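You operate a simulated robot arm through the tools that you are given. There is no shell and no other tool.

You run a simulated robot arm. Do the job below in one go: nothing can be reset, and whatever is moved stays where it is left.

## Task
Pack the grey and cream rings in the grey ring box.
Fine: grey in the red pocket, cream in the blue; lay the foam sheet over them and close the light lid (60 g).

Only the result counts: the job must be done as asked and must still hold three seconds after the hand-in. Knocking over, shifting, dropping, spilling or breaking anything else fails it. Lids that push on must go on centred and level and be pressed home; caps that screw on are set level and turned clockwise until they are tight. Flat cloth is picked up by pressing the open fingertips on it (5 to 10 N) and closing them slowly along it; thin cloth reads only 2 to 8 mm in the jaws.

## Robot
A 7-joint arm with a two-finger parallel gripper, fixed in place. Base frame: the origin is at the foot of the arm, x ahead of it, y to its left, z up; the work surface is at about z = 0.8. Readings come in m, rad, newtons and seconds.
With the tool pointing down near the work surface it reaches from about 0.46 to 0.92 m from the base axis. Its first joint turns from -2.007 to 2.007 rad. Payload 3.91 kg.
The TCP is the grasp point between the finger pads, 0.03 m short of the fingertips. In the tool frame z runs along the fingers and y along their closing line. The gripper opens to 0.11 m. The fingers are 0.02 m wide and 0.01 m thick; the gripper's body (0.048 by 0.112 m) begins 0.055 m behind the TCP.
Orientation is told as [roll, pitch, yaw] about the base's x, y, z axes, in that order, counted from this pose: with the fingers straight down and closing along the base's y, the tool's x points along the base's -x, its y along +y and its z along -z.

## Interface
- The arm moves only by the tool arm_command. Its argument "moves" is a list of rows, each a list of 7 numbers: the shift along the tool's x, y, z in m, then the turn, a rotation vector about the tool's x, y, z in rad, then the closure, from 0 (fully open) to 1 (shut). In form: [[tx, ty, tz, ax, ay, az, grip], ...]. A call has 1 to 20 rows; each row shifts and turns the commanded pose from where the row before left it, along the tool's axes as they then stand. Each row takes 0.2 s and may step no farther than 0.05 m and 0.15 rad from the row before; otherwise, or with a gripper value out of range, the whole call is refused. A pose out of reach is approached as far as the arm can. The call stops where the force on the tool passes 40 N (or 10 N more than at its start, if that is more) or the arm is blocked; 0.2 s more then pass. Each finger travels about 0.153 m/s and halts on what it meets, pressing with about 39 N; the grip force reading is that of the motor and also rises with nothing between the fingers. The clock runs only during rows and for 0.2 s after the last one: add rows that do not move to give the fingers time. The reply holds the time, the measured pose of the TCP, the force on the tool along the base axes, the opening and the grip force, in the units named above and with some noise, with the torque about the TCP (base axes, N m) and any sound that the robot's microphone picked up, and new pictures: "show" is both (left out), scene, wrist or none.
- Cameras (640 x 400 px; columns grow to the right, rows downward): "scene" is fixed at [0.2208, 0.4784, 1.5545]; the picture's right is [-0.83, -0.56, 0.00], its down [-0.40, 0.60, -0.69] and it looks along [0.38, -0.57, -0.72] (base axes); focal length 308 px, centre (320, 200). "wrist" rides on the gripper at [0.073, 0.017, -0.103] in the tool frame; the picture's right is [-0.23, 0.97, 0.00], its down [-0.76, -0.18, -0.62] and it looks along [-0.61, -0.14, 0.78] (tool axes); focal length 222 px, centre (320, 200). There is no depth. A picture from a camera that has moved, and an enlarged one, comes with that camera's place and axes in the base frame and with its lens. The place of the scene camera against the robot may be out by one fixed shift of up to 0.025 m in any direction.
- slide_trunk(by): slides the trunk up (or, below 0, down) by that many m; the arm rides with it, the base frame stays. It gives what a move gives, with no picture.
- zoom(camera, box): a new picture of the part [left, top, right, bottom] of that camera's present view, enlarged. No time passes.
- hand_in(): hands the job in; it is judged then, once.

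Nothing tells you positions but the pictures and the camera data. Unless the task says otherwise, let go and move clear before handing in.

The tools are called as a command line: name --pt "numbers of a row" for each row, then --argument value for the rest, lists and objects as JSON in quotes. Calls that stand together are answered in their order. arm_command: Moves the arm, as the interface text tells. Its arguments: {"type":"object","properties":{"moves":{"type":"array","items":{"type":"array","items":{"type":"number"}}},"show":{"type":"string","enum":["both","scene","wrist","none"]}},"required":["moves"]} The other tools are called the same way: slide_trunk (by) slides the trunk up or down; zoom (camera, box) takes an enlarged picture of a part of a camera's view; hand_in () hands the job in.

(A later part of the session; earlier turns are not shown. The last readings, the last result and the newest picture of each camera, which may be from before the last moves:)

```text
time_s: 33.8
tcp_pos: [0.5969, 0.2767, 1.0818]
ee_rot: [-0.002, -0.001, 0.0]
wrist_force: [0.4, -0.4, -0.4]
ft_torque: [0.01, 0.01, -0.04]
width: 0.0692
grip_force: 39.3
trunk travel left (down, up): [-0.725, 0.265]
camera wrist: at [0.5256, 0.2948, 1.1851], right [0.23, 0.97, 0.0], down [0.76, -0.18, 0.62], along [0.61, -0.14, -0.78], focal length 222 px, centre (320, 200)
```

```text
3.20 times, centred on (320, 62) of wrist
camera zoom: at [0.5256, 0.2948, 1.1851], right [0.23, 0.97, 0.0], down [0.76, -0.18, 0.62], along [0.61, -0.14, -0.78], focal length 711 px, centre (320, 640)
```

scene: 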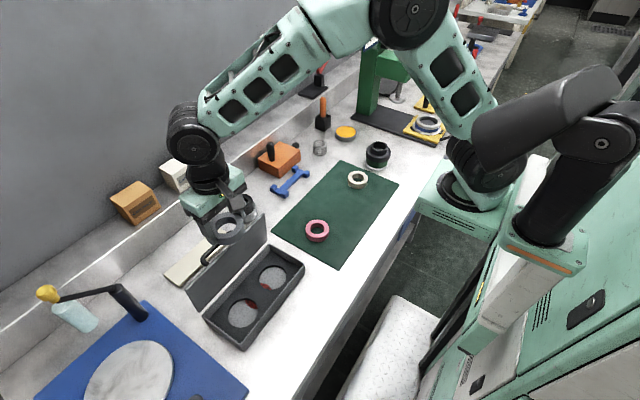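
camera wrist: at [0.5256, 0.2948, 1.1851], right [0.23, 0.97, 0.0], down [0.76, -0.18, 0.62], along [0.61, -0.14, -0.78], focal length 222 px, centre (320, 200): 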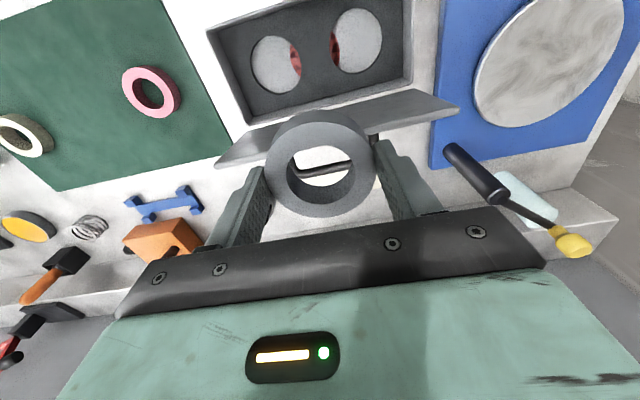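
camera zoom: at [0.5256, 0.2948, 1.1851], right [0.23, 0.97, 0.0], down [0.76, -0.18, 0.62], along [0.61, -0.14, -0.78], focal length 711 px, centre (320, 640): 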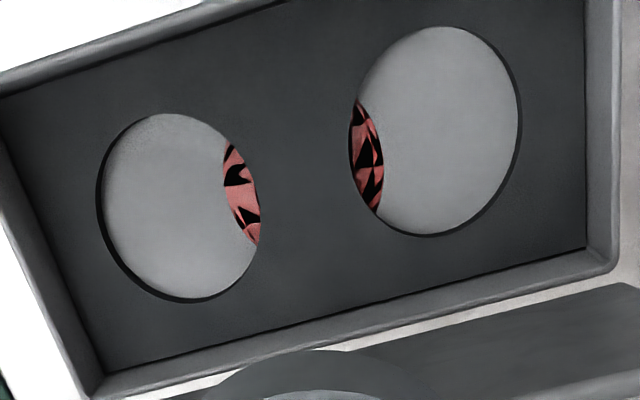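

I can now see both pockets, at about (0.558, 0.223) and (0.558, 0.337). I'll use high-magnification views of the red disc's rims to look for any trace of blue.

zoom --camera "wrist" --box '[287, 43, 303, 79]'

zoom --camera "wrist" --box '[327, 30, 343, 68]'

zoom --camera "wrist" --box '[288, 52, 294, 56]'

zoom --camera "wrist" --box '[337, 48, 343, 52]'

```text
11.11 times, centred on (295, 61) of wrist
camera zoom: at [0.5256, 0.2948, 1.1851], right [0.23, 0.97, 0.0], down [0.76, -0.18, 0.62], along [0.61, -0.14, -0.78], focal length 2468 px, centre (598, 1744)
```

zoom: 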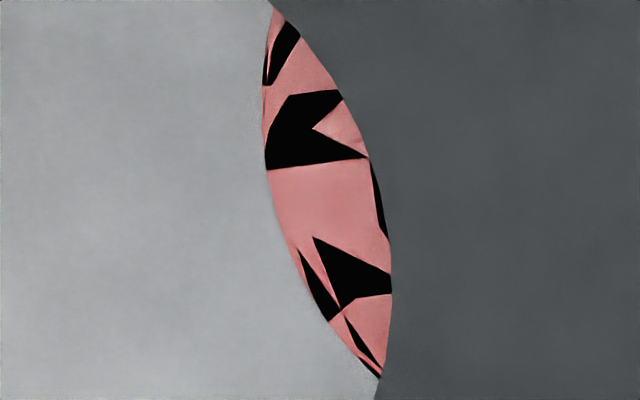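

```text
10.53 times, centred on (335, 49) of wrist
camera zoom: at [0.5256, 0.2948, 1.1851], right [0.23, 0.97, 0.0], down [0.76, -0.18, 0.62], along [0.61, -0.14, -0.78], focal length 2338 px, centre (162, 1790)
```

zoom: 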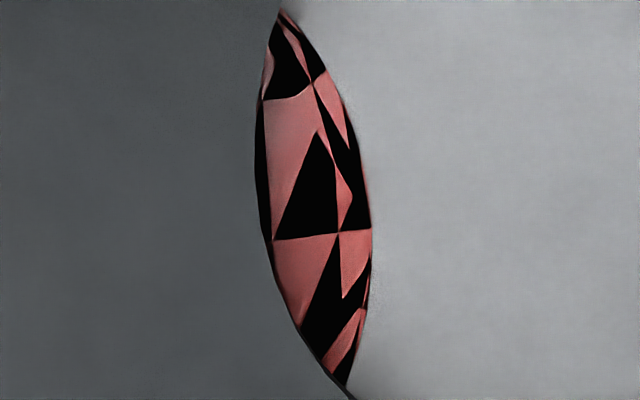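

```text
16.00 times, centred on (291, 54) of wrist
camera zoom: at [0.5256, 0.2948, 1.1851], right [0.23, 0.97, 0.0], down [0.76, -0.18, 0.62], along [0.61, -0.14, -0.78], focal length 3554 px, centre (784, 2536)
```

zoom: 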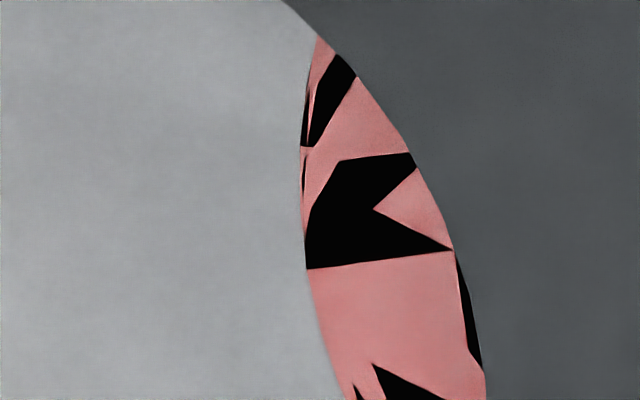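

```text
16.00 times, centred on (340, 50) of wrist
camera zoom: at [0.5256, 0.2948, 1.1851], right [0.23, 0.97, 0.0], down [0.76, -0.18, 0.62], along [0.61, -0.14, -0.78], focal length 3554 px, centre (0, 2600)
```

zoom: 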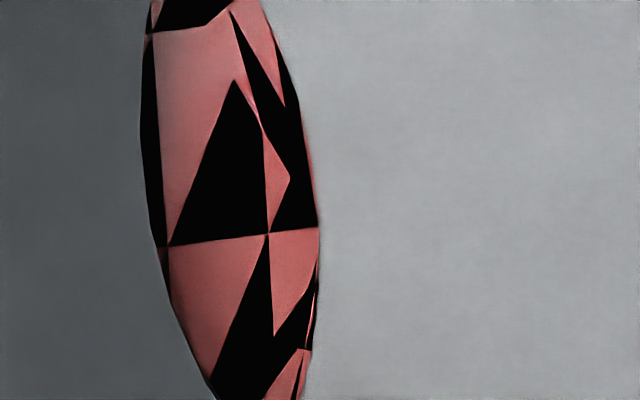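

There is still no blue visible, and nothing in view settles which pocket is red. I'll take the left pocket (+y) as red and the right one (-y) as blue, matching the order in the task text; that part is a guess. Next I'll bring the grey ring over the left pocket and check alignment from close up.

arm_command --pt "0.02 0.03 0 0 0 0 0.5" --pt "0.02 0.0289 0 0 0 0 0.5" --pt "0 0 0.05 0 0 0 0.5" --pt "0 0 0.05 0 0 0 0.5" --pt "0 0 0.05 0 0 0 0.5" --pt "0 0 0.035 0 0 0 0.5" --pt "0 0 0 0 0 0 0.5"

zoom --camera "scene" --box '[190, 240, 320, 360]'

zoom --camera "wrist" --box '[180, 40, 460, 230]'

```text
time_s: 35.4
tcp_pos: [0.5568, 0.3358, 0.8997]
ee_rot: [0.001, -0.001, -0.002]
wrist_force: [-0.3, 0.6, -1.5]
ft_torque: [0.0, -0.02, -0.02]
width: 0.069
grip_force: 39.0
trunk travel left (down, up): [-0.725, 0.265]
camera wrist: at [0.4854, 0.3529, 1.0025], right [0.23, 0.97, 0.0], down [0.76, -0.18, 0.62], along [0.61, -0.14, -0.78], focal length 222 px, centre (320, 200)
```

scene: 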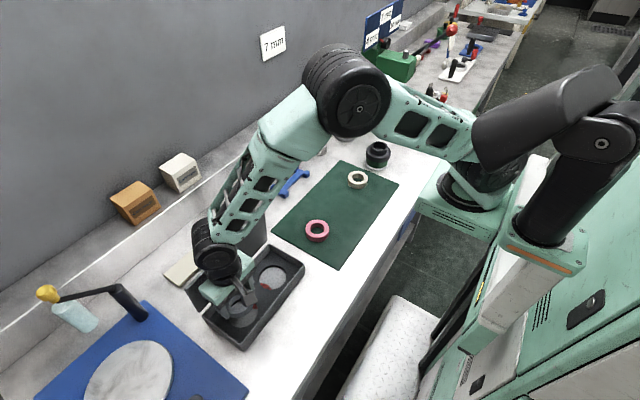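
wrist: 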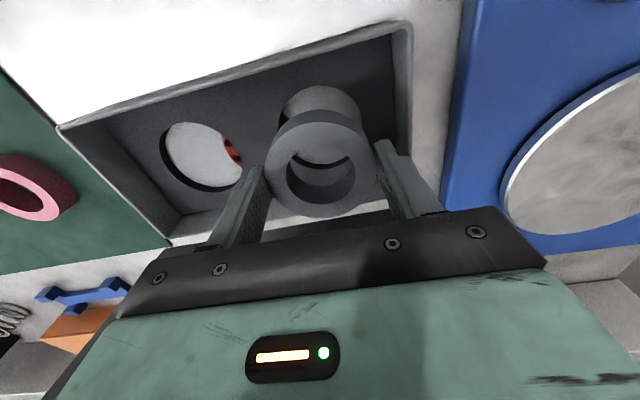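

```text
3.33 times, centred on (255, 300) of scene
camera zoom: at [0.2208, 0.4784, 1.5545], right [-0.83, -0.56, 0.0], down [-0.4, 0.6, -0.69], along [0.38, -0.57, -0.72], focal length 1028 px, centre (537, -133)
```

zoom: 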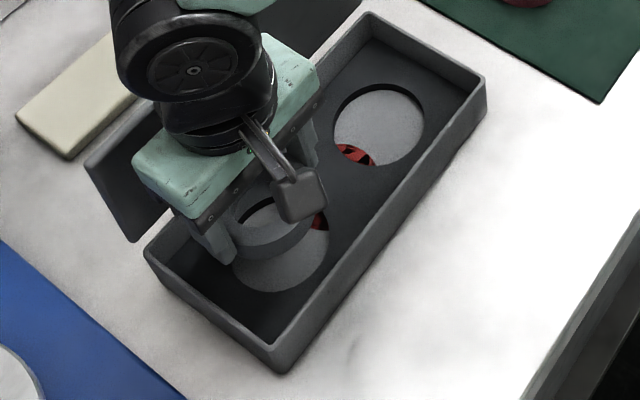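

```text
2.11 times, centred on (320, 135) of wrist
camera zoom: at [0.4854, 0.3529, 1.0025], right [0.23, 0.97, 0.0], down [0.76, -0.18, 0.62], along [0.61, -0.14, -0.78], focal length 468 px, centre (320, 337)
```

zoom: 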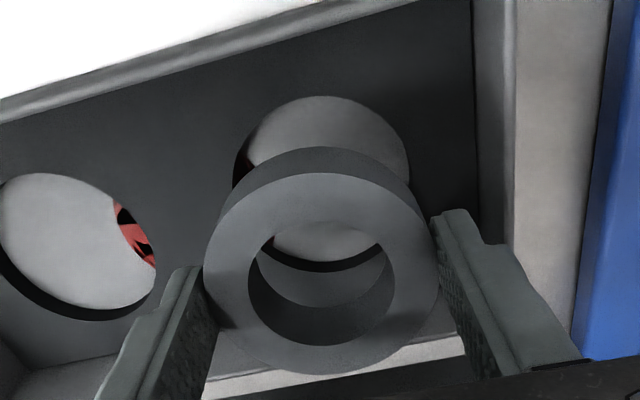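

The ring is well aligned in y, and the pocket centre looks about 2–3 mm closer to the robot than the ring. I'll shift, lower to just above the insert, and compare edges.

arm_command --pt "0.002 0 0.015 0 0 0 0.5" --pt "0 0 0.012 0 0 0 0.5" --pt "0 0 0 0 0 0 0.5"

zoom --camera "scene" --box '[205, 270, 285, 340]'

zoom --camera "wrist" --box '[200, 60, 440, 230]'

```text
time_s: 36.2
tcp_pos: [0.554, 0.3364, 0.8711]
ee_rot: [-0.001, 0.0, 0.002]
wrist_force: [-1.3, 0.0, -2.1]
ft_torque: [0.02, -0.01, 0.01]
width: 0.0692
grip_force: 38.7
trunk travel left (down, up): [-0.725, 0.265]
camera wrist: at [0.4816, 0.3529, 0.9738], right [0.23, 0.97, 0.0], down [0.76, -0.18, 0.62], along [0.61, -0.14, -0.78], focal length 222 px, centre (320, 200)
```

scene: 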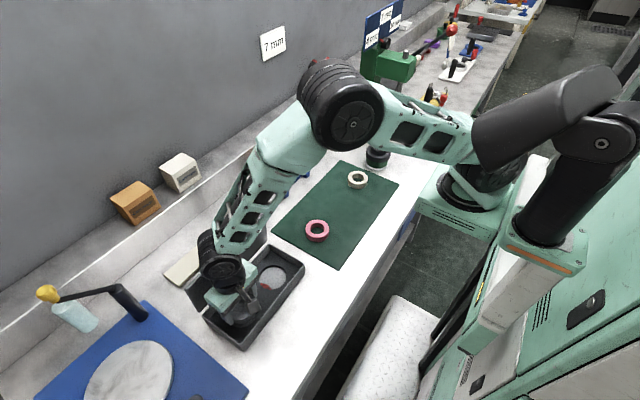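
wrist: 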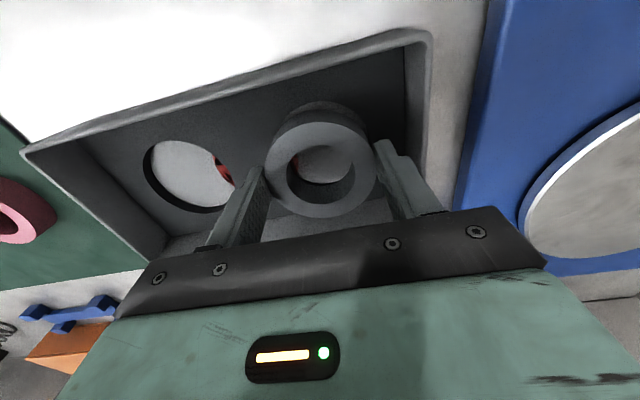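

```text
5.71 times, centred on (245, 305) of scene
camera zoom: at [0.2208, 0.4784, 1.5545], right [-0.83, -0.56, 0.0], down [-0.4, 0.6, -0.69], along [0.38, -0.57, -0.72], focal length 1762 px, centre (749, -400)
```

zoom: 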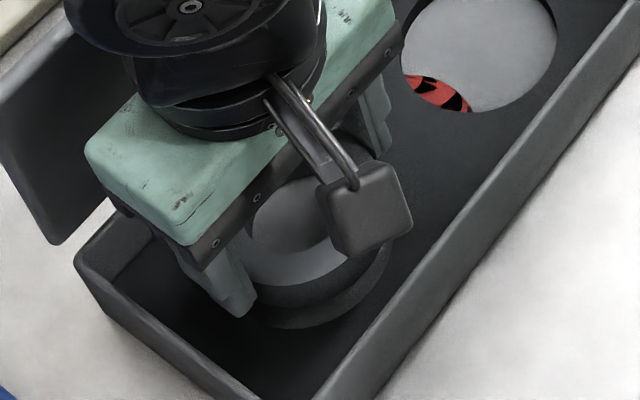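

```text
2.35 times, centred on (320, 145) of wrist
camera zoom: at [0.4816, 0.3529, 0.9738], right [0.23, 0.97, 0.0], down [0.76, -0.18, 0.62], along [0.61, -0.14, -0.78], focal length 523 px, centre (320, 329)
```

zoom: 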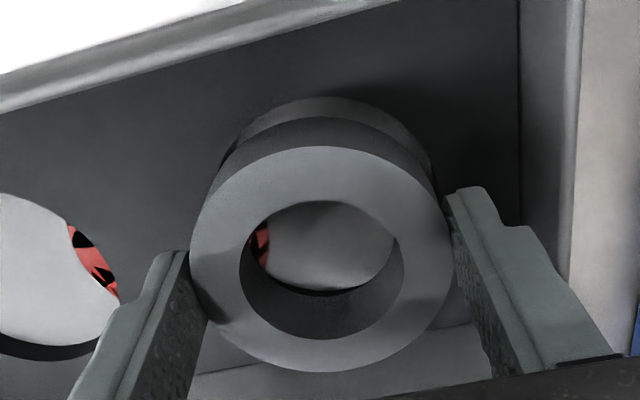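

Everything lines up to about 1 mm. I'll shift 1 mm in +x and lower in small steps, watching the force to feel the rim or the pocket floor.

arm_command --pt "-0.001 0 0.006 0 0 0 0.5" --pt "0 0 0.003 0 0 0 0.5" --pt "0 0 0.002 0 0 0 0.5" --pt "0 0 0 0 0 0 0.5" --show "wrist"

arm_command --pt "0 0 0.002 0 0 0 0.5" --pt "0 0 0 0 0 0 0.5" --show "none"

```text
time_s: 37.2
tcp_pos: [0.5555, 0.3375, 0.8584]
ee_rot: [-0.001, 0.001, -0.002]
wrist_force: [-0.9, -0.2, -1.1]
ft_torque: [-0.02, -0.02, -0.01]
width: 0.0692
grip_force: 39.3
trunk travel left (down, up): [-0.725, 0.265]
camera wrist: at [0.4823, 0.3547, 0.9606], right [0.23, 0.97, 0.0], down [0.76, -0.18, 0.62], along [0.61, -0.14, -0.78], focal length 222 px, centre (320, 200)
```

wrist: 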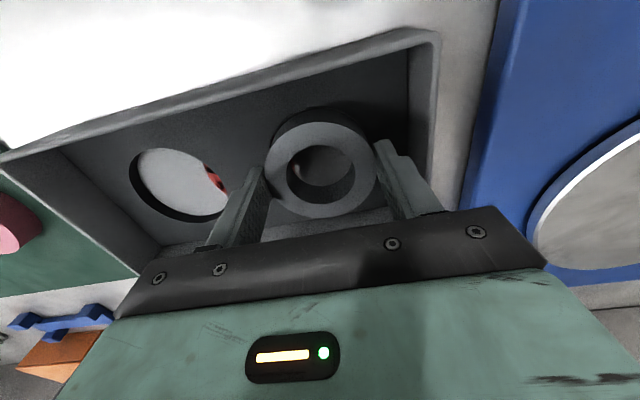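

```text
time_s: 37.8
tcp_pos: [0.5539, 0.3382, 0.855]
ee_rot: [0.001, 0.001, 0.0]
wrist_force: [-0.6, 0.0, -1.3]
ft_torque: [-0.02, -0.02, 0.0]
width: 0.069
grip_force: 39.4
trunk travel left (down, up): [-0.725, 0.265]
```

zoom --camera "wrist" --box '[220, 80, 420, 230]'

zoom --camera "scene" --box '[215, 285, 275, 335]'

```text
2.67 times, centred on (320, 155) of wrist
camera zoom: at [0.4819, 0.3545, 0.958], right [0.23, 0.97, 0.0], down [0.76, -0.18, 0.62], along [0.61, -0.14, -0.78], focal length 592 px, centre (320, 320)
```

zoom: 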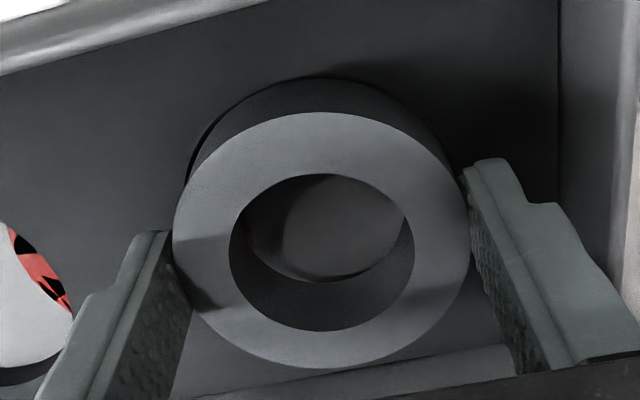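

```text
8.00 times, centred on (245, 310) of scene
camera zoom: at [0.2208, 0.4784, 1.5545], right [-0.83, -0.56, 0.0], down [-0.4, 0.6, -0.69], along [0.38, -0.57, -0.72], focal length 2467 px, centre (920, -680)
```

zoom: 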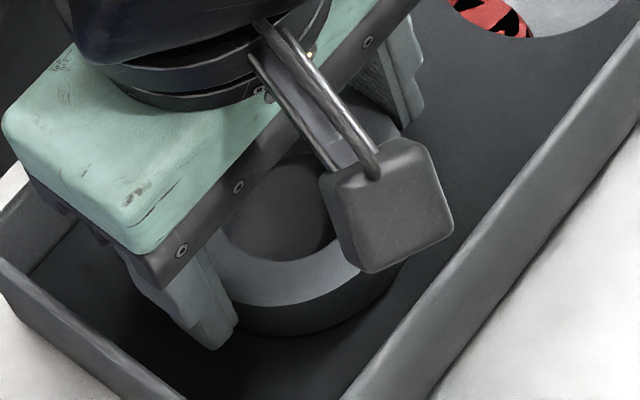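

No contact yet, so I'll keep lowering in 2 mm steps.

arm_command --pt "0 0 0.002 0 0 0 0.5" --pt "0 0 0 0 0 0 0.5" --show "none"

arm_command --pt "0 0 0.002 0 0 0 0.5" --pt "0 0 0 0 0 0 0.5" --show "wrist"

zoom --camera "wrist" --box '[220, 80, 420, 230]'

```text
time_s: 38.4
tcp_pos: [0.5551, 0.338, 0.8523]
ee_rot: [0.001, -0.001, 0.0]
wrist_force: [0.2, 1.0, -1.6]
ft_torque: [0.0, 0.01, 0.01]
width: 0.069
grip_force: 39.2
trunk travel left (down, up): [-0.725, 0.265]
```

```text
time_s: 39.0
tcp_pos: [0.5555, 0.3375, 0.8496]
ee_rot: [0.001, 0.0, -0.001]
wrist_force: [0.3, 0.0, -1.2]
ft_torque: [-0.01, -0.01, 0.01]
width: 0.0691
grip_force: 38.9
trunk travel left (down, up): [-0.725, 0.265]
camera wrist: at [0.4828, 0.3538, 0.9535], right [0.23, 0.97, 0.0], down [0.76, -0.18, 0.62], along [0.61, -0.14, -0.78], focal length 222 px, centre (320, 200)
```

wrist: 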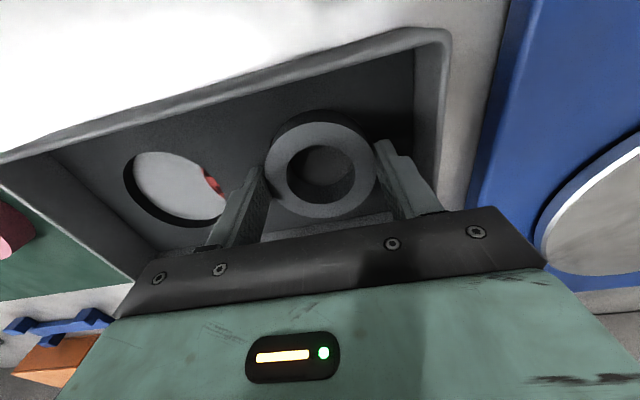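

```text
2.67 times, centred on (320, 155) of wrist
camera zoom: at [0.4828, 0.3538, 0.9535], right [0.23, 0.97, 0.0], down [0.76, -0.18, 0.62], along [0.61, -0.14, -0.78], focal length 592 px, centre (320, 320)
```

zoom: 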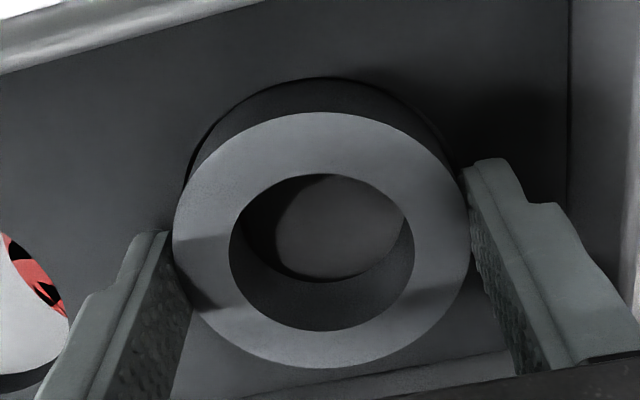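

arm_command --pt "0 0 0.0015 0 0 0 0.5" --pt "0 0 0 0 0 0 0.5" --show "none"

arm_command --pt "0 0 0.0015 0 0 0 0.5" --pt "0 0 0 0 0 0 0.5" --show "none"

zoom --camera "scene" --box '[215, 285, 275, 335]'

```text
time_s: 39.6
tcp_pos: [0.5549, 0.3365, 0.8488]
ee_rot: [0.001, -0.001, 0.001]
wrist_force: [0.2, 0.6, -1.4]
ft_torque: [-0.01, 0.01, 0.04]
width: 0.0691
grip_force: 38.1
trunk travel left (down, up): [-0.725, 0.265]
```

```text
time_s: 40.2
tcp_pos: [0.5542, 0.3376, 0.8476]
ee_rot: [0.0, -0.002, 0.0]
wrist_force: [-0.3, 0.1, -0.8]
ft_torque: [0.0, 0.02, 0.0]
width: 0.0692
grip_force: 38.8
trunk travel left (down, up): [-0.725, 0.265]
```

```text
8.00 times, centred on (245, 310) of scene
camera zoom: at [0.2208, 0.4784, 1.5545], right [-0.83, -0.56, 0.0], down [-0.4, 0.6, -0.69], along [0.38, -0.57, -0.72], focal length 2467 px, centre (920, -680)
```

zoom: 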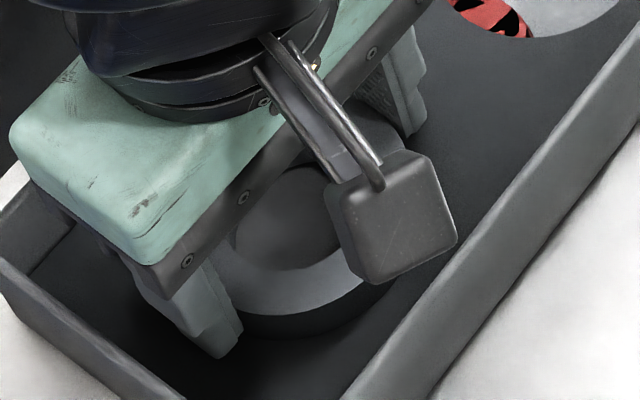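

The visible side of the ring is shrinking, so it is going into the pocket. I'll continue down until contact.

arm_command --pt "0 0 0.0015 0 0 0 0.5" --pt "0 0 0 0 0 0 0.5" --show "none"

arm_command --pt "0 0 0.0015 0 0 0 0.5" --pt "0 0 0 0 0 0 0.5" --show "none"

zoom --camera "wrist" --box '[220, 80, 420, 230]'

```text
time_s: 40.8
tcp_pos: [0.5546, 0.3362, 0.8471]
ee_rot: [0.0, 0.002, -0.001]
wrist_force: [-0.5, -0.3, -1.2]
ft_torque: [0.01, 0.01, -0.03]
width: 0.0691
grip_force: 39.0
trunk travel left (down, up): [-0.725, 0.265]
```

```text
time_s: 41.4
tcp_pos: [0.5551, 0.3361, 0.8461]
ee_rot: [-0.001, -0.001, 0.0]
wrist_force: [-2.8, -3.2, 12.8]
ft_torque: [-0.7, 0.12, -0.16]
width: 0.0693
grip_force: 39.0
trunk travel left (down, up): [-0.725, 0.265]
```

```text
2.67 times, centred on (320, 155) of wrist
camera zoom: at [0.4823, 0.3536, 0.9488], right [0.23, 0.97, 0.0], down [0.76, -0.18, 0.62], along [0.61, -0.14, -0.78], focal length 592 px, centre (320, 320)
```

zoom: 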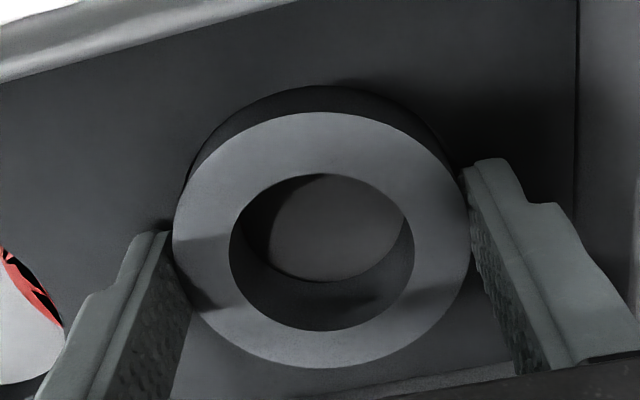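

Contact: the torque suggests one fingertip has touched the insert while the ring is about 9 mm into the pocket. I'll back up 1 mm and open the fingers slightly to release it.

arm_command --pt "0 0 -0.0015 0 0 0 0.5" --pt "0 0 0 0 0 0 0.33" --pt "0 0 0 0 0 0 0.27" --pt "0 0 0 0 0 0 0.24" --pt "0 0 0 0 0 0 0.24"

zoom --camera "wrist" --box '[200, 70, 440, 230]'

```text
time_s: 42.6
tcp_pos: [0.5556, 0.3357, 0.8463]
ee_rot: [-0.003, 0.002, -0.001]
wrist_force: [0.2, -0.2, 0.5]
ft_torque: [-0.01, 0.01, -0.03]
width: 0.0836
grip_force: 0.1
trunk travel left (down, up): [-0.725, 0.265]
camera wrist: at [0.4828, 0.3537, 0.949], right [0.23, 0.97, 0.0], down [0.76, -0.18, 0.62], along [0.61, -0.14, -0.78], focal length 222 px, centre (320, 200)
```

scene: 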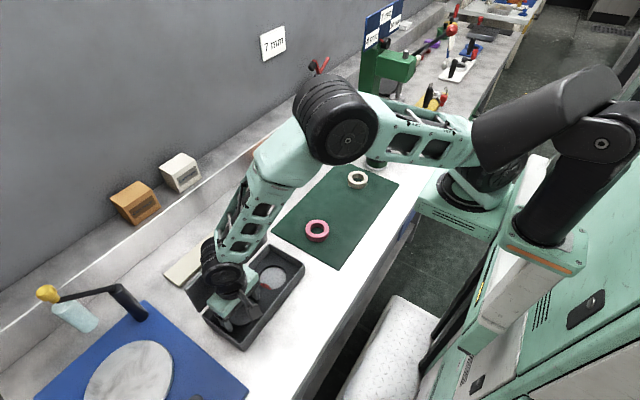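
wrist: 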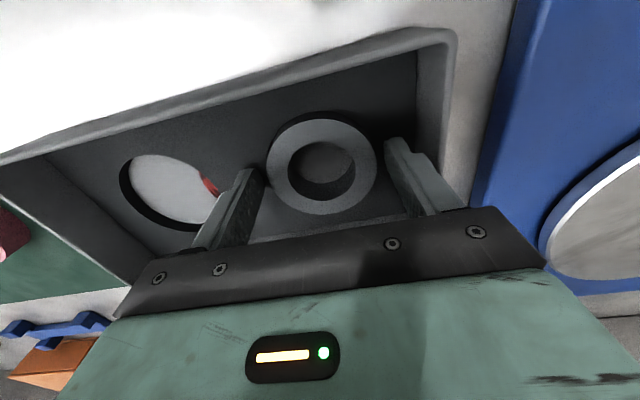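

```text
2.50 times, centred on (320, 150) of wrist
camera zoom: at [0.4828, 0.3537, 0.949], right [0.23, 0.97, 0.0], down [0.76, -0.18, 0.62], along [0.61, -0.14, -0.78], focal length 555 px, centre (320, 325)
```

zoom: 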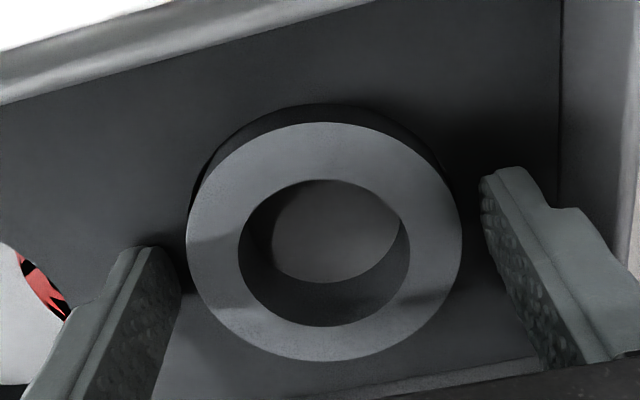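

The ring is released in the left pocket. I'll lift clear and check how it sits.

arm_command --pt "0 0 -0.01 0 0 0 0.24" --pt "0 0 -0.02 0 0 0 0.24" --pt "0 0 -0.05 0 0 0 0.24" --pt "0 0 -0.05 0 0 0 0.2" --pt "0 0 -0.05 0 0 0 0.1" --pt "0 -0.03 -0.03 0 0 0 0" --pt "0 0 0 0 0 0 0"

zoom --camera "wrist" --box '[200, 0, 440, 150]'

zoom --camera "scene" --box '[195, 250, 305, 350]'

```text
time_s: 44.2
tcp_pos: [0.5526, 0.3065, 1.0586]
ee_rot: [-0.002, 0.001, 0.001]
wrist_force: [0.4, -0.4, 0.0]
ft_torque: [0.0, -0.02, -0.01]
width: 0.1101
grip_force: 0.2
trunk travel left (down, up): [-0.725, 0.265]
camera wrist: at [0.4801, 0.323, 1.1617], right [0.23, 0.97, 0.0], down [0.76, -0.18, 0.62], along [0.61, -0.14, -0.78], focal length 222 px, centre (320, 200)
```

scene: 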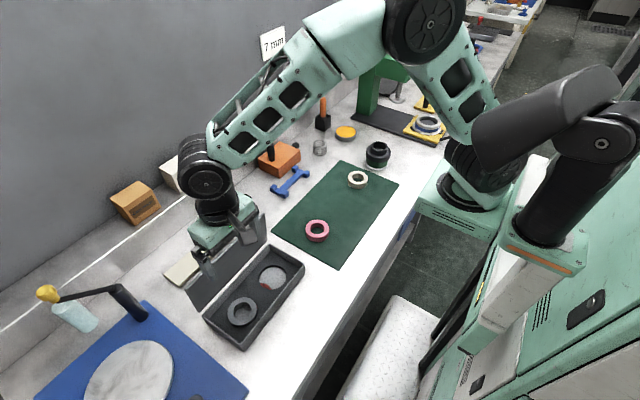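
wrist: 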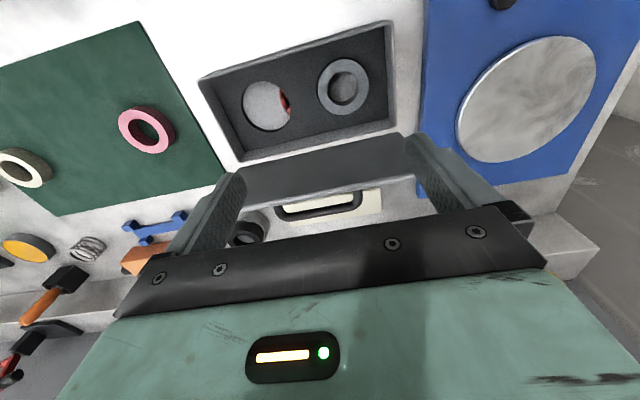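

```text
2.67 times, centred on (320, 75) of wrist
camera zoom: at [0.4801, 0.323, 1.1617], right [0.23, 0.97, 0.0], down [0.76, -0.18, 0.62], along [0.61, -0.14, -0.78], focal length 592 px, centre (320, 533)
```

zoom: 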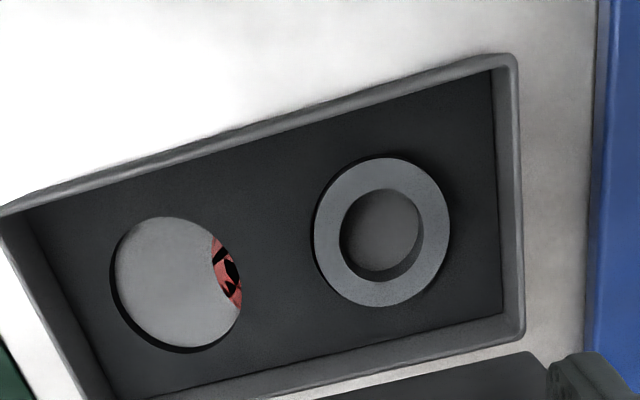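

```text
4.00 times, centred on (250, 300) of scene
camera zoom: at [0.2208, 0.4784, 1.5545], right [-0.83, -0.56, 0.0], down [-0.4, 0.6, -0.69], along [0.38, -0.57, -0.72], focal length 1234 px, centre (600, -200)
```

zoom: 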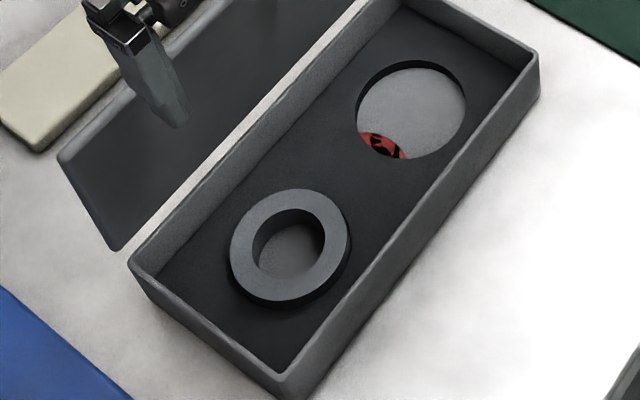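

The grey ring sits flat in the left pocket. Next is the cream ring at about (0.556, -0.243); I'm going over it now.

arm_command --pt "0 -0.0499 0 0 0 0 0" --pt "0 -0.0499 0 0 0 0 0" --pt "0 -0.0499 0 0 0 0 0" --pt "0 -0.0499 0 0 0 0 0" --pt "0 -0.0499 0 0 0 0 0" --pt "0 -0.0499 0 0 0 0 0" --pt "0 -0.0499 0 0 0 0 0" --pt "0 -0.0499 0 0 0 0 0" --pt "0 -0.0499 0 0 0 0 0" --pt "0 -0.0499 0 0 0 0 0" --pt "-0.003 -0.0499 0 0 0 0 0" --pt "0 0 0 0 0 0 0"

zoom --camera "wrist" --box '[200, 20, 440, 170]'

```text
time_s: 46.8
tcp_pos: [0.5631, -0.2404, 1.0548]
ee_rot: [0.001, 0.002, 0.0]
wrist_force: [0.4, -0.3, 0.9]
ft_torque: [-0.02, -0.02, -0.01]
width: 0.1098
grip_force: 0.3
trunk travel left (down, up): [-0.725, 0.265]
camera wrist: at [0.49, -0.2244, 1.1577], right [0.23, 0.97, 0.0], down [0.76, -0.18, 0.62], along [0.61, -0.14, -0.78], focal length 222 px, centre (320, 200)
```

scene: 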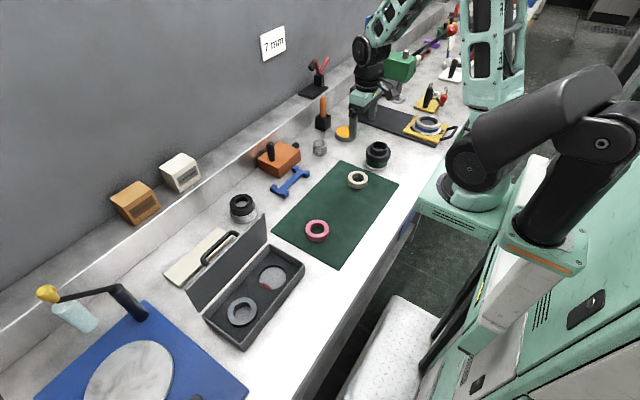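
wrist: 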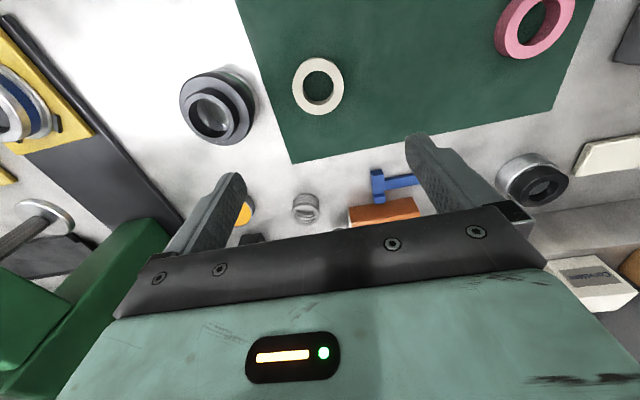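

```text
2.67 times, centred on (320, 95) of wrist
camera zoom: at [0.49, -0.2244, 1.1577], right [0.23, 0.97, 0.0], down [0.76, -0.18, 0.62], along [0.61, -0.14, -0.78], focal length 592 px, centre (320, 480)
```

zoom: 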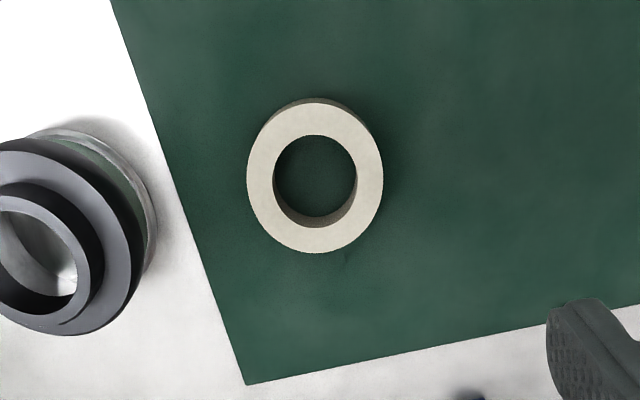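

The cream ring is at about (0.555, -0.244). I'll centre on it and descend.

arm_command --pt "0.0078 -0.0023 0.02 0 0 0 0" --pt "0 0 0.05 0 0 0 0" --pt "0 0 0.05 0 0 0 0" --pt "0 0 0.05 0 0 0 0" --pt "0 0 0.02 0 0 0 0" --pt "0 0 0.01 0 0 0 0" --pt "0 0 0 0 0 0 0"

zoom --camera "wrist" --box '[200, 70, 440, 230]'

```text
time_s: 48.4
tcp_pos: [0.553, -0.2429, 0.8582]
ee_rot: [0.002, -0.003, 0.001]
wrist_force: [-0.4, 0.2, 0.4]
ft_torque: [0.02, -0.02, -0.03]
width: 0.1099
grip_force: 0.1
trunk travel left (down, up): [-0.725, 0.265]
camera wrist: at [0.48, -0.2255, 0.9613], right [0.23, 0.97, 0.0], down [0.76, -0.18, 0.62], along [0.61, -0.14, -0.78], focal length 222 px, centre (320, 200)
```

scene: 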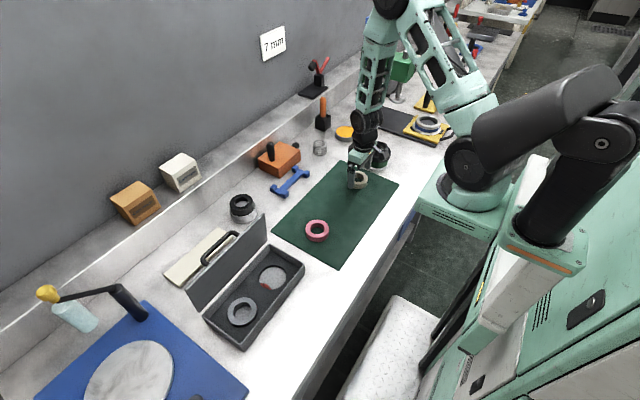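
wrist: 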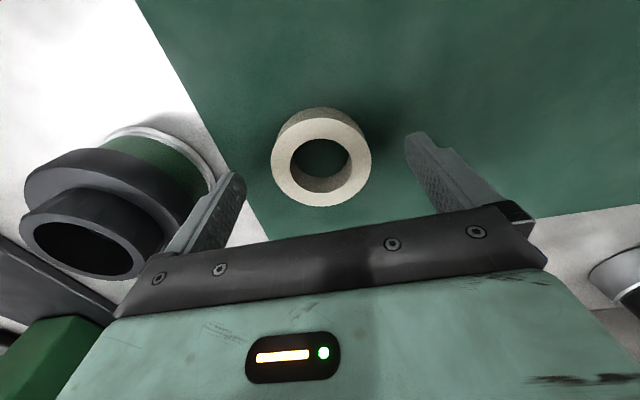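

```text
2.50 times, centred on (320, 150) of wrist
camera zoom: at [0.48, -0.2255, 0.9613], right [0.23, 0.97, 0.0], down [0.76, -0.18, 0.62], along [0.61, -0.14, -0.78], focal length 555 px, centre (320, 325)
```

zoom: 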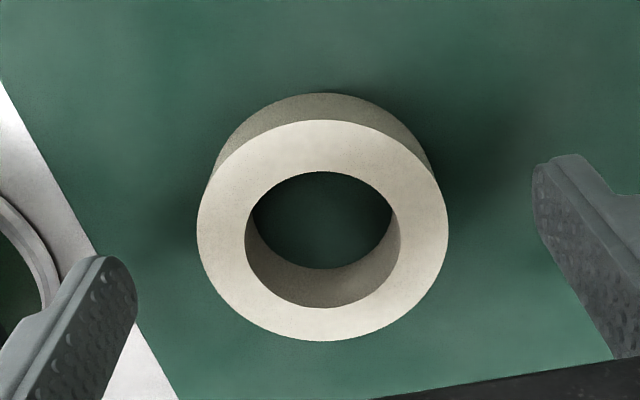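

The cream ring sits about 4.5 mm further out than the gripper centre. I'll correct that, lower to grip height and close gently.

arm_command --pt "-0.0045 0.0005 0.006 0 0 0 0" --pt "0 0 0.006 0 0 0 0.1" --pt "0 0 0.0043 0 0 0 0.2" --pt "0 0 0 0 0 0 0.28" --pt "0 0 0 0 0 0 0.33" --pt "0 0 0 0 0 0 0.37" --pt "0 0 0 0 0 0 0.42" --pt "0 0 0 0 0 0 0.5" --pt "0 0 0 0 0 0 0.5"

zoom --camera "wrist" --box '[220, 90, 420, 240]'

```text
time_s: 50.4
tcp_pos: [0.5533, -0.2421, 0.8415]
ee_rot: [0.0, 0.0, 0.001]
wrist_force: [0.9, -1.1, 0.4]
ft_torque: [0.02, -0.01, -0.04]
width: 0.0693
grip_force: 39.1
trunk travel left (down, up): [-0.725, 0.265]
camera wrist: at [0.482, -0.2257, 0.9444], right [0.23, 0.97, 0.0], down [0.76, -0.18, 0.62], along [0.61, -0.14, -0.78], focal length 222 px, centre (320, 200)
```

scene: 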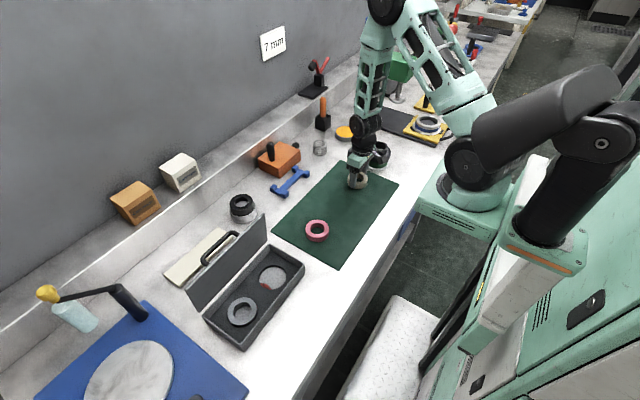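
wrist: 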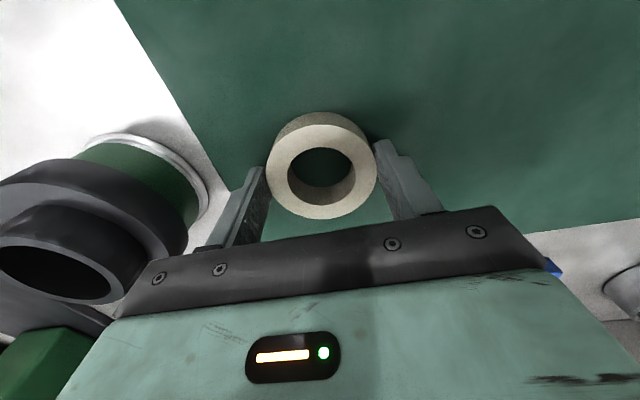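

```text
2.67 times, centred on (320, 165) of wrist
camera zoom: at [0.482, -0.2257, 0.9444], right [0.23, 0.97, 0.0], down [0.76, -0.18, 0.62], along [0.61, -0.14, -0.78], focal length 592 px, centre (320, 293)
```

zoom: 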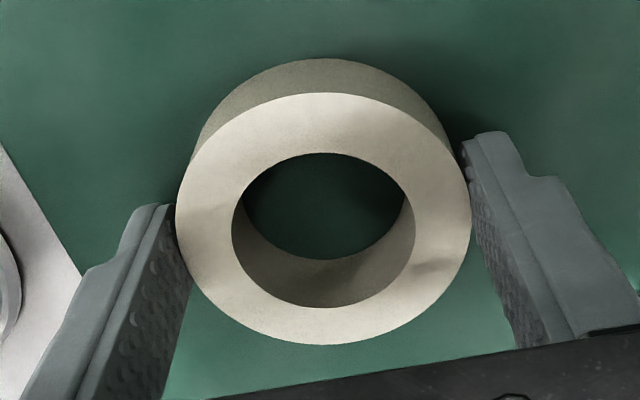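

The cream ring is held, with its centre about 2.6 mm further in +x than the gripper centre; I'll allow for that. Now I'll lift and carry it over the right pocket (-y).

arm_command --pt "0 0 -0.02 0 0 0 0.5" --pt "0 0 -0.05 0 0 0 0.5" --pt "0 0 -0.05 0 0 0 0.5" --pt "0 0 -0.04 0 0 0 0.5" --pt "0.0016 0.0465 0 0 0 0 0.5" --pt "0 0.0465 0 0 0 0 0.5" --pt "0 0.0465 0 0 0 0 0.5" --pt "0 0.0465 0 0 0 0 0.5" --pt "0 0.0465 0 0 0 0 0.5" --pt "0 0.0465 0 0 0 0 0.5" --pt "0 0.0465 0 0 0 0 0.5" --pt "0 0.0465 0 0 0 0 0.5" --pt "0 0.0465 0 0 0 0 0.5" --pt "0 0.0465 0 0 0 0 0.5" --pt "0 0 0 0 0 0 0.5"

arm_command --pt "0 0 0.05 0 0 0 0.5" --pt "0 0 0.05 0 0 0 0.5" --pt "0 0 0 0 0 0 0.5"

zoom --camera "wrist" --box '[180, 40, 460, 230]'

```text
time_s: 53.6
tcp_pos: [0.5526, 0.2254, 1.0019]
ee_rot: [0.0, 0.001, 0.0]
wrist_force: [0.4, -0.4, -2.2]
ft_torque: [-0.02, 0.0, 0.02]
width: 0.069
grip_force: 38.7
trunk travel left (down, up): [-0.725, 0.265]
camera wrist: at [0.4798, 0.2421, 1.104], right [0.23, 0.97, 0.0], down [0.76, -0.18, 0.62], along [0.61, -0.14, -0.78], focal length 222 px, centre (320, 200)
```

scene: 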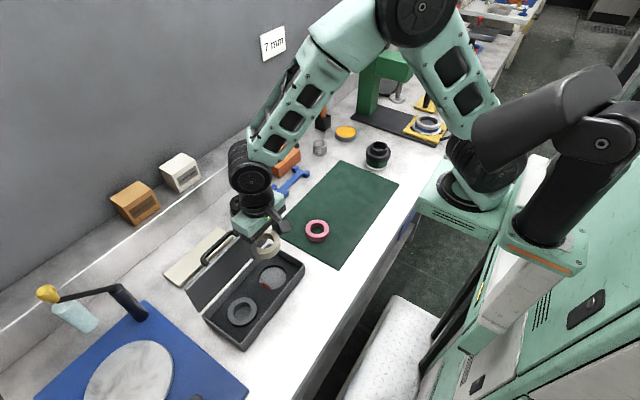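
wrist: 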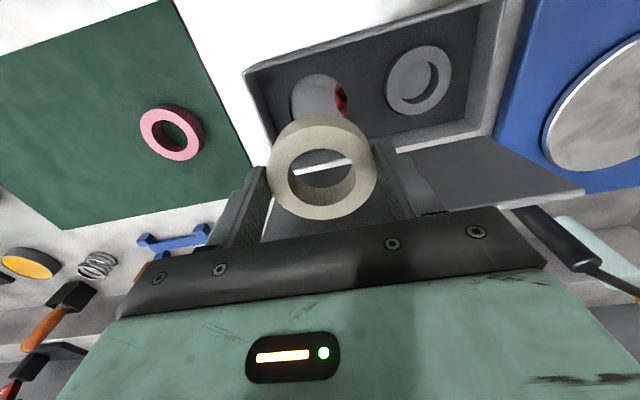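

```text
time_s: 54.4
tcp_pos: [0.5531, 0.2252, 0.902]
ee_rot: [0.001, 0.0, -0.002]
wrist_force: [0.2, 0.6, -2.3]
ft_torque: [-0.01, 0.03, 0.01]
width: 0.0692
grip_force: 39.3
trunk travel left (down, up): [-0.725, 0.265]
camera wrist: at [0.4806, 0.2426, 1.0052], right [0.23, 0.97, 0.0], down [0.76, -0.18, 0.62], along [0.61, -0.14, -0.78], focal length 222 px, centre (320, 200)
```

scene: 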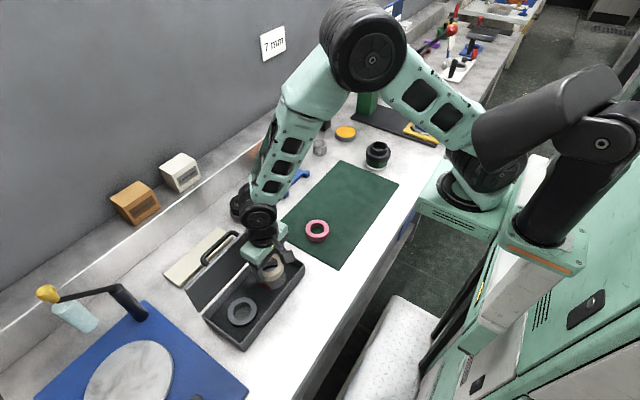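
wrist: 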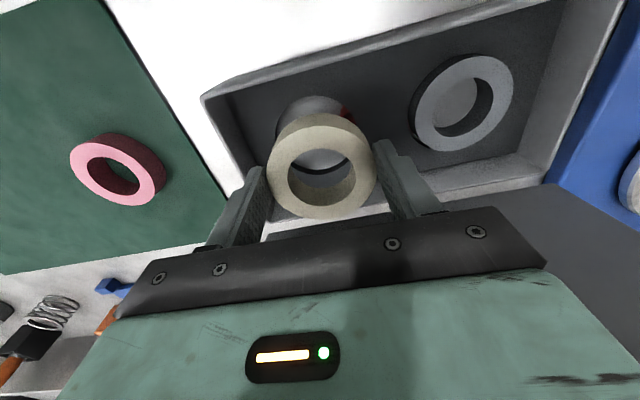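

```text
2.11 times, centred on (320, 135) of wrist
camera zoom: at [0.4806, 0.2426, 1.0052], right [0.23, 0.97, 0.0], down [0.76, -0.18, 0.62], along [0.61, -0.14, -0.78], focal length 468 px, centre (320, 337)
```

zoom: 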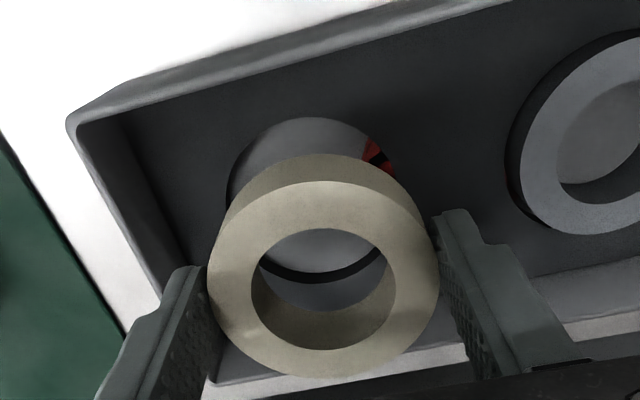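

I can see the pocket behind the ring; it needs a few mm of correction. I'll zoom in to measure more accurately.

zoom --camera "wrist" --box '[260, 70, 400, 190]'

zoom --camera "scene" --box '[230, 245, 310, 315]'

```text
3.33 times, centred on (330, 130) of wrist
camera zoom: at [0.4806, 0.2426, 1.0052], right [0.23, 0.97, 0.0], down [0.76, -0.18, 0.62], along [0.61, -0.14, -0.78], focal length 740 px, centre (287, 433)
```

zoom: 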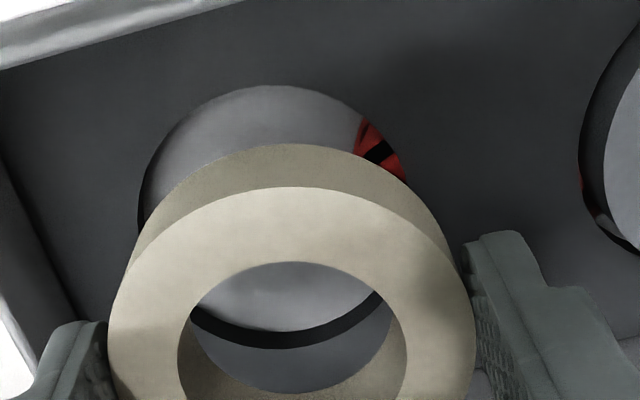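

```text
5.71 times, centred on (270, 280) of scene
camera zoom: at [0.2208, 0.4784, 1.5545], right [-0.83, -0.56, 0.0], down [-0.4, 0.6, -0.69], along [0.38, -0.57, -0.72], focal length 1762 px, centre (606, -257)
```

zoom: 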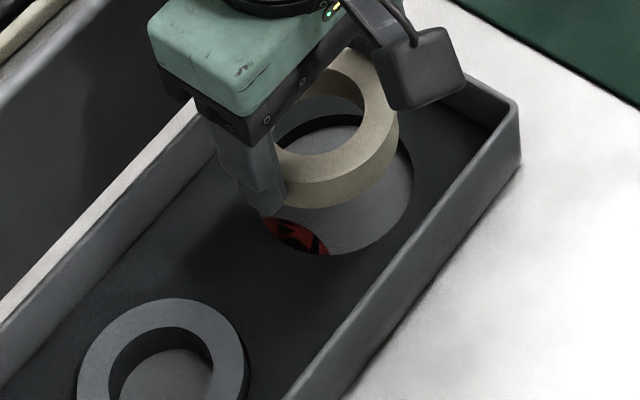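

The fit gives the pocket centre at (0.5585, 0.2215) and the ring centre at (0.5567, 0.2259). I'll correct by +1.8 mm in x and -4.4 mm in y, then lower and check again.

arm_command --pt "-0.0018 -0.0044 0.01 0 0 0 0.5" --pt "0 0 0.015 0 0 0 0.5" --pt "0 0 0 0 0 0 0.5" --show "wrist"

zoom --camera "wrist" --box '[250, 75, 390, 195]'

zoom --camera "scene" --box '[230, 245, 310, 315]'

```text
time_s: 55.2
tcp_pos: [0.554, 0.2166, 0.8768]
ee_rot: [0.0, -0.003, 0.0]
wrist_force: [0.4, 0.1, -1.2]
ft_torque: [-0.05, 0.04, 0.01]
width: 0.0693
grip_force: 39.2
trunk travel left (down, up): [-0.725, 0.265]
camera wrist: at [0.482, 0.235, 0.9793], right [0.23, 0.97, 0.0], down [0.76, -0.18, 0.62], along [0.61, -0.14, -0.78], focal length 222 px, centre (320, 200)
```

wrist: 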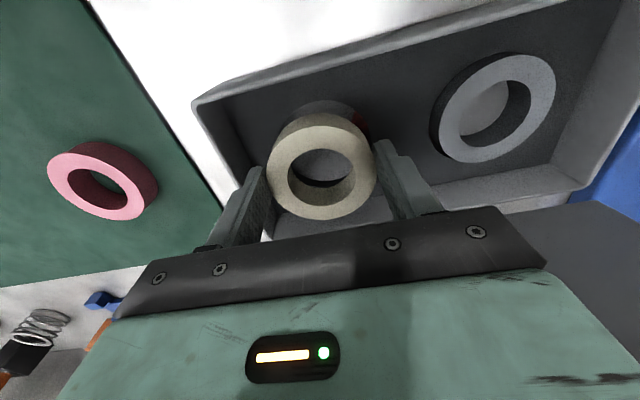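

```text
3.33 times, centred on (320, 135) of wrist
camera zoom: at [0.482, 0.235, 0.9793], right [0.23, 0.97, 0.0], down [0.76, -0.18, 0.62], along [0.61, -0.14, -0.78], focal length 740 px, centre (320, 417)
```

zoom: 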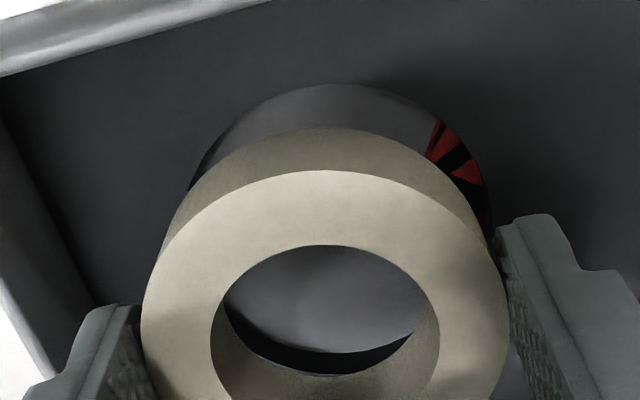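

```text
5.71 times, centred on (270, 280) of scene
camera zoom: at [0.2208, 0.4784, 1.5545], right [-0.83, -0.56, 0.0], down [-0.4, 0.6, -0.69], along [0.38, -0.57, -0.72], focal length 1762 px, centre (606, -257)
```

zoom: 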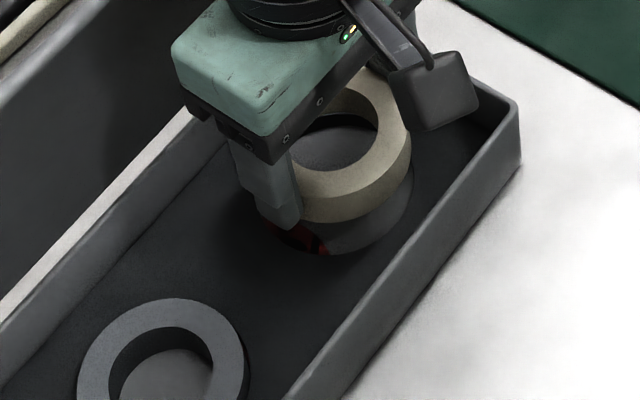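

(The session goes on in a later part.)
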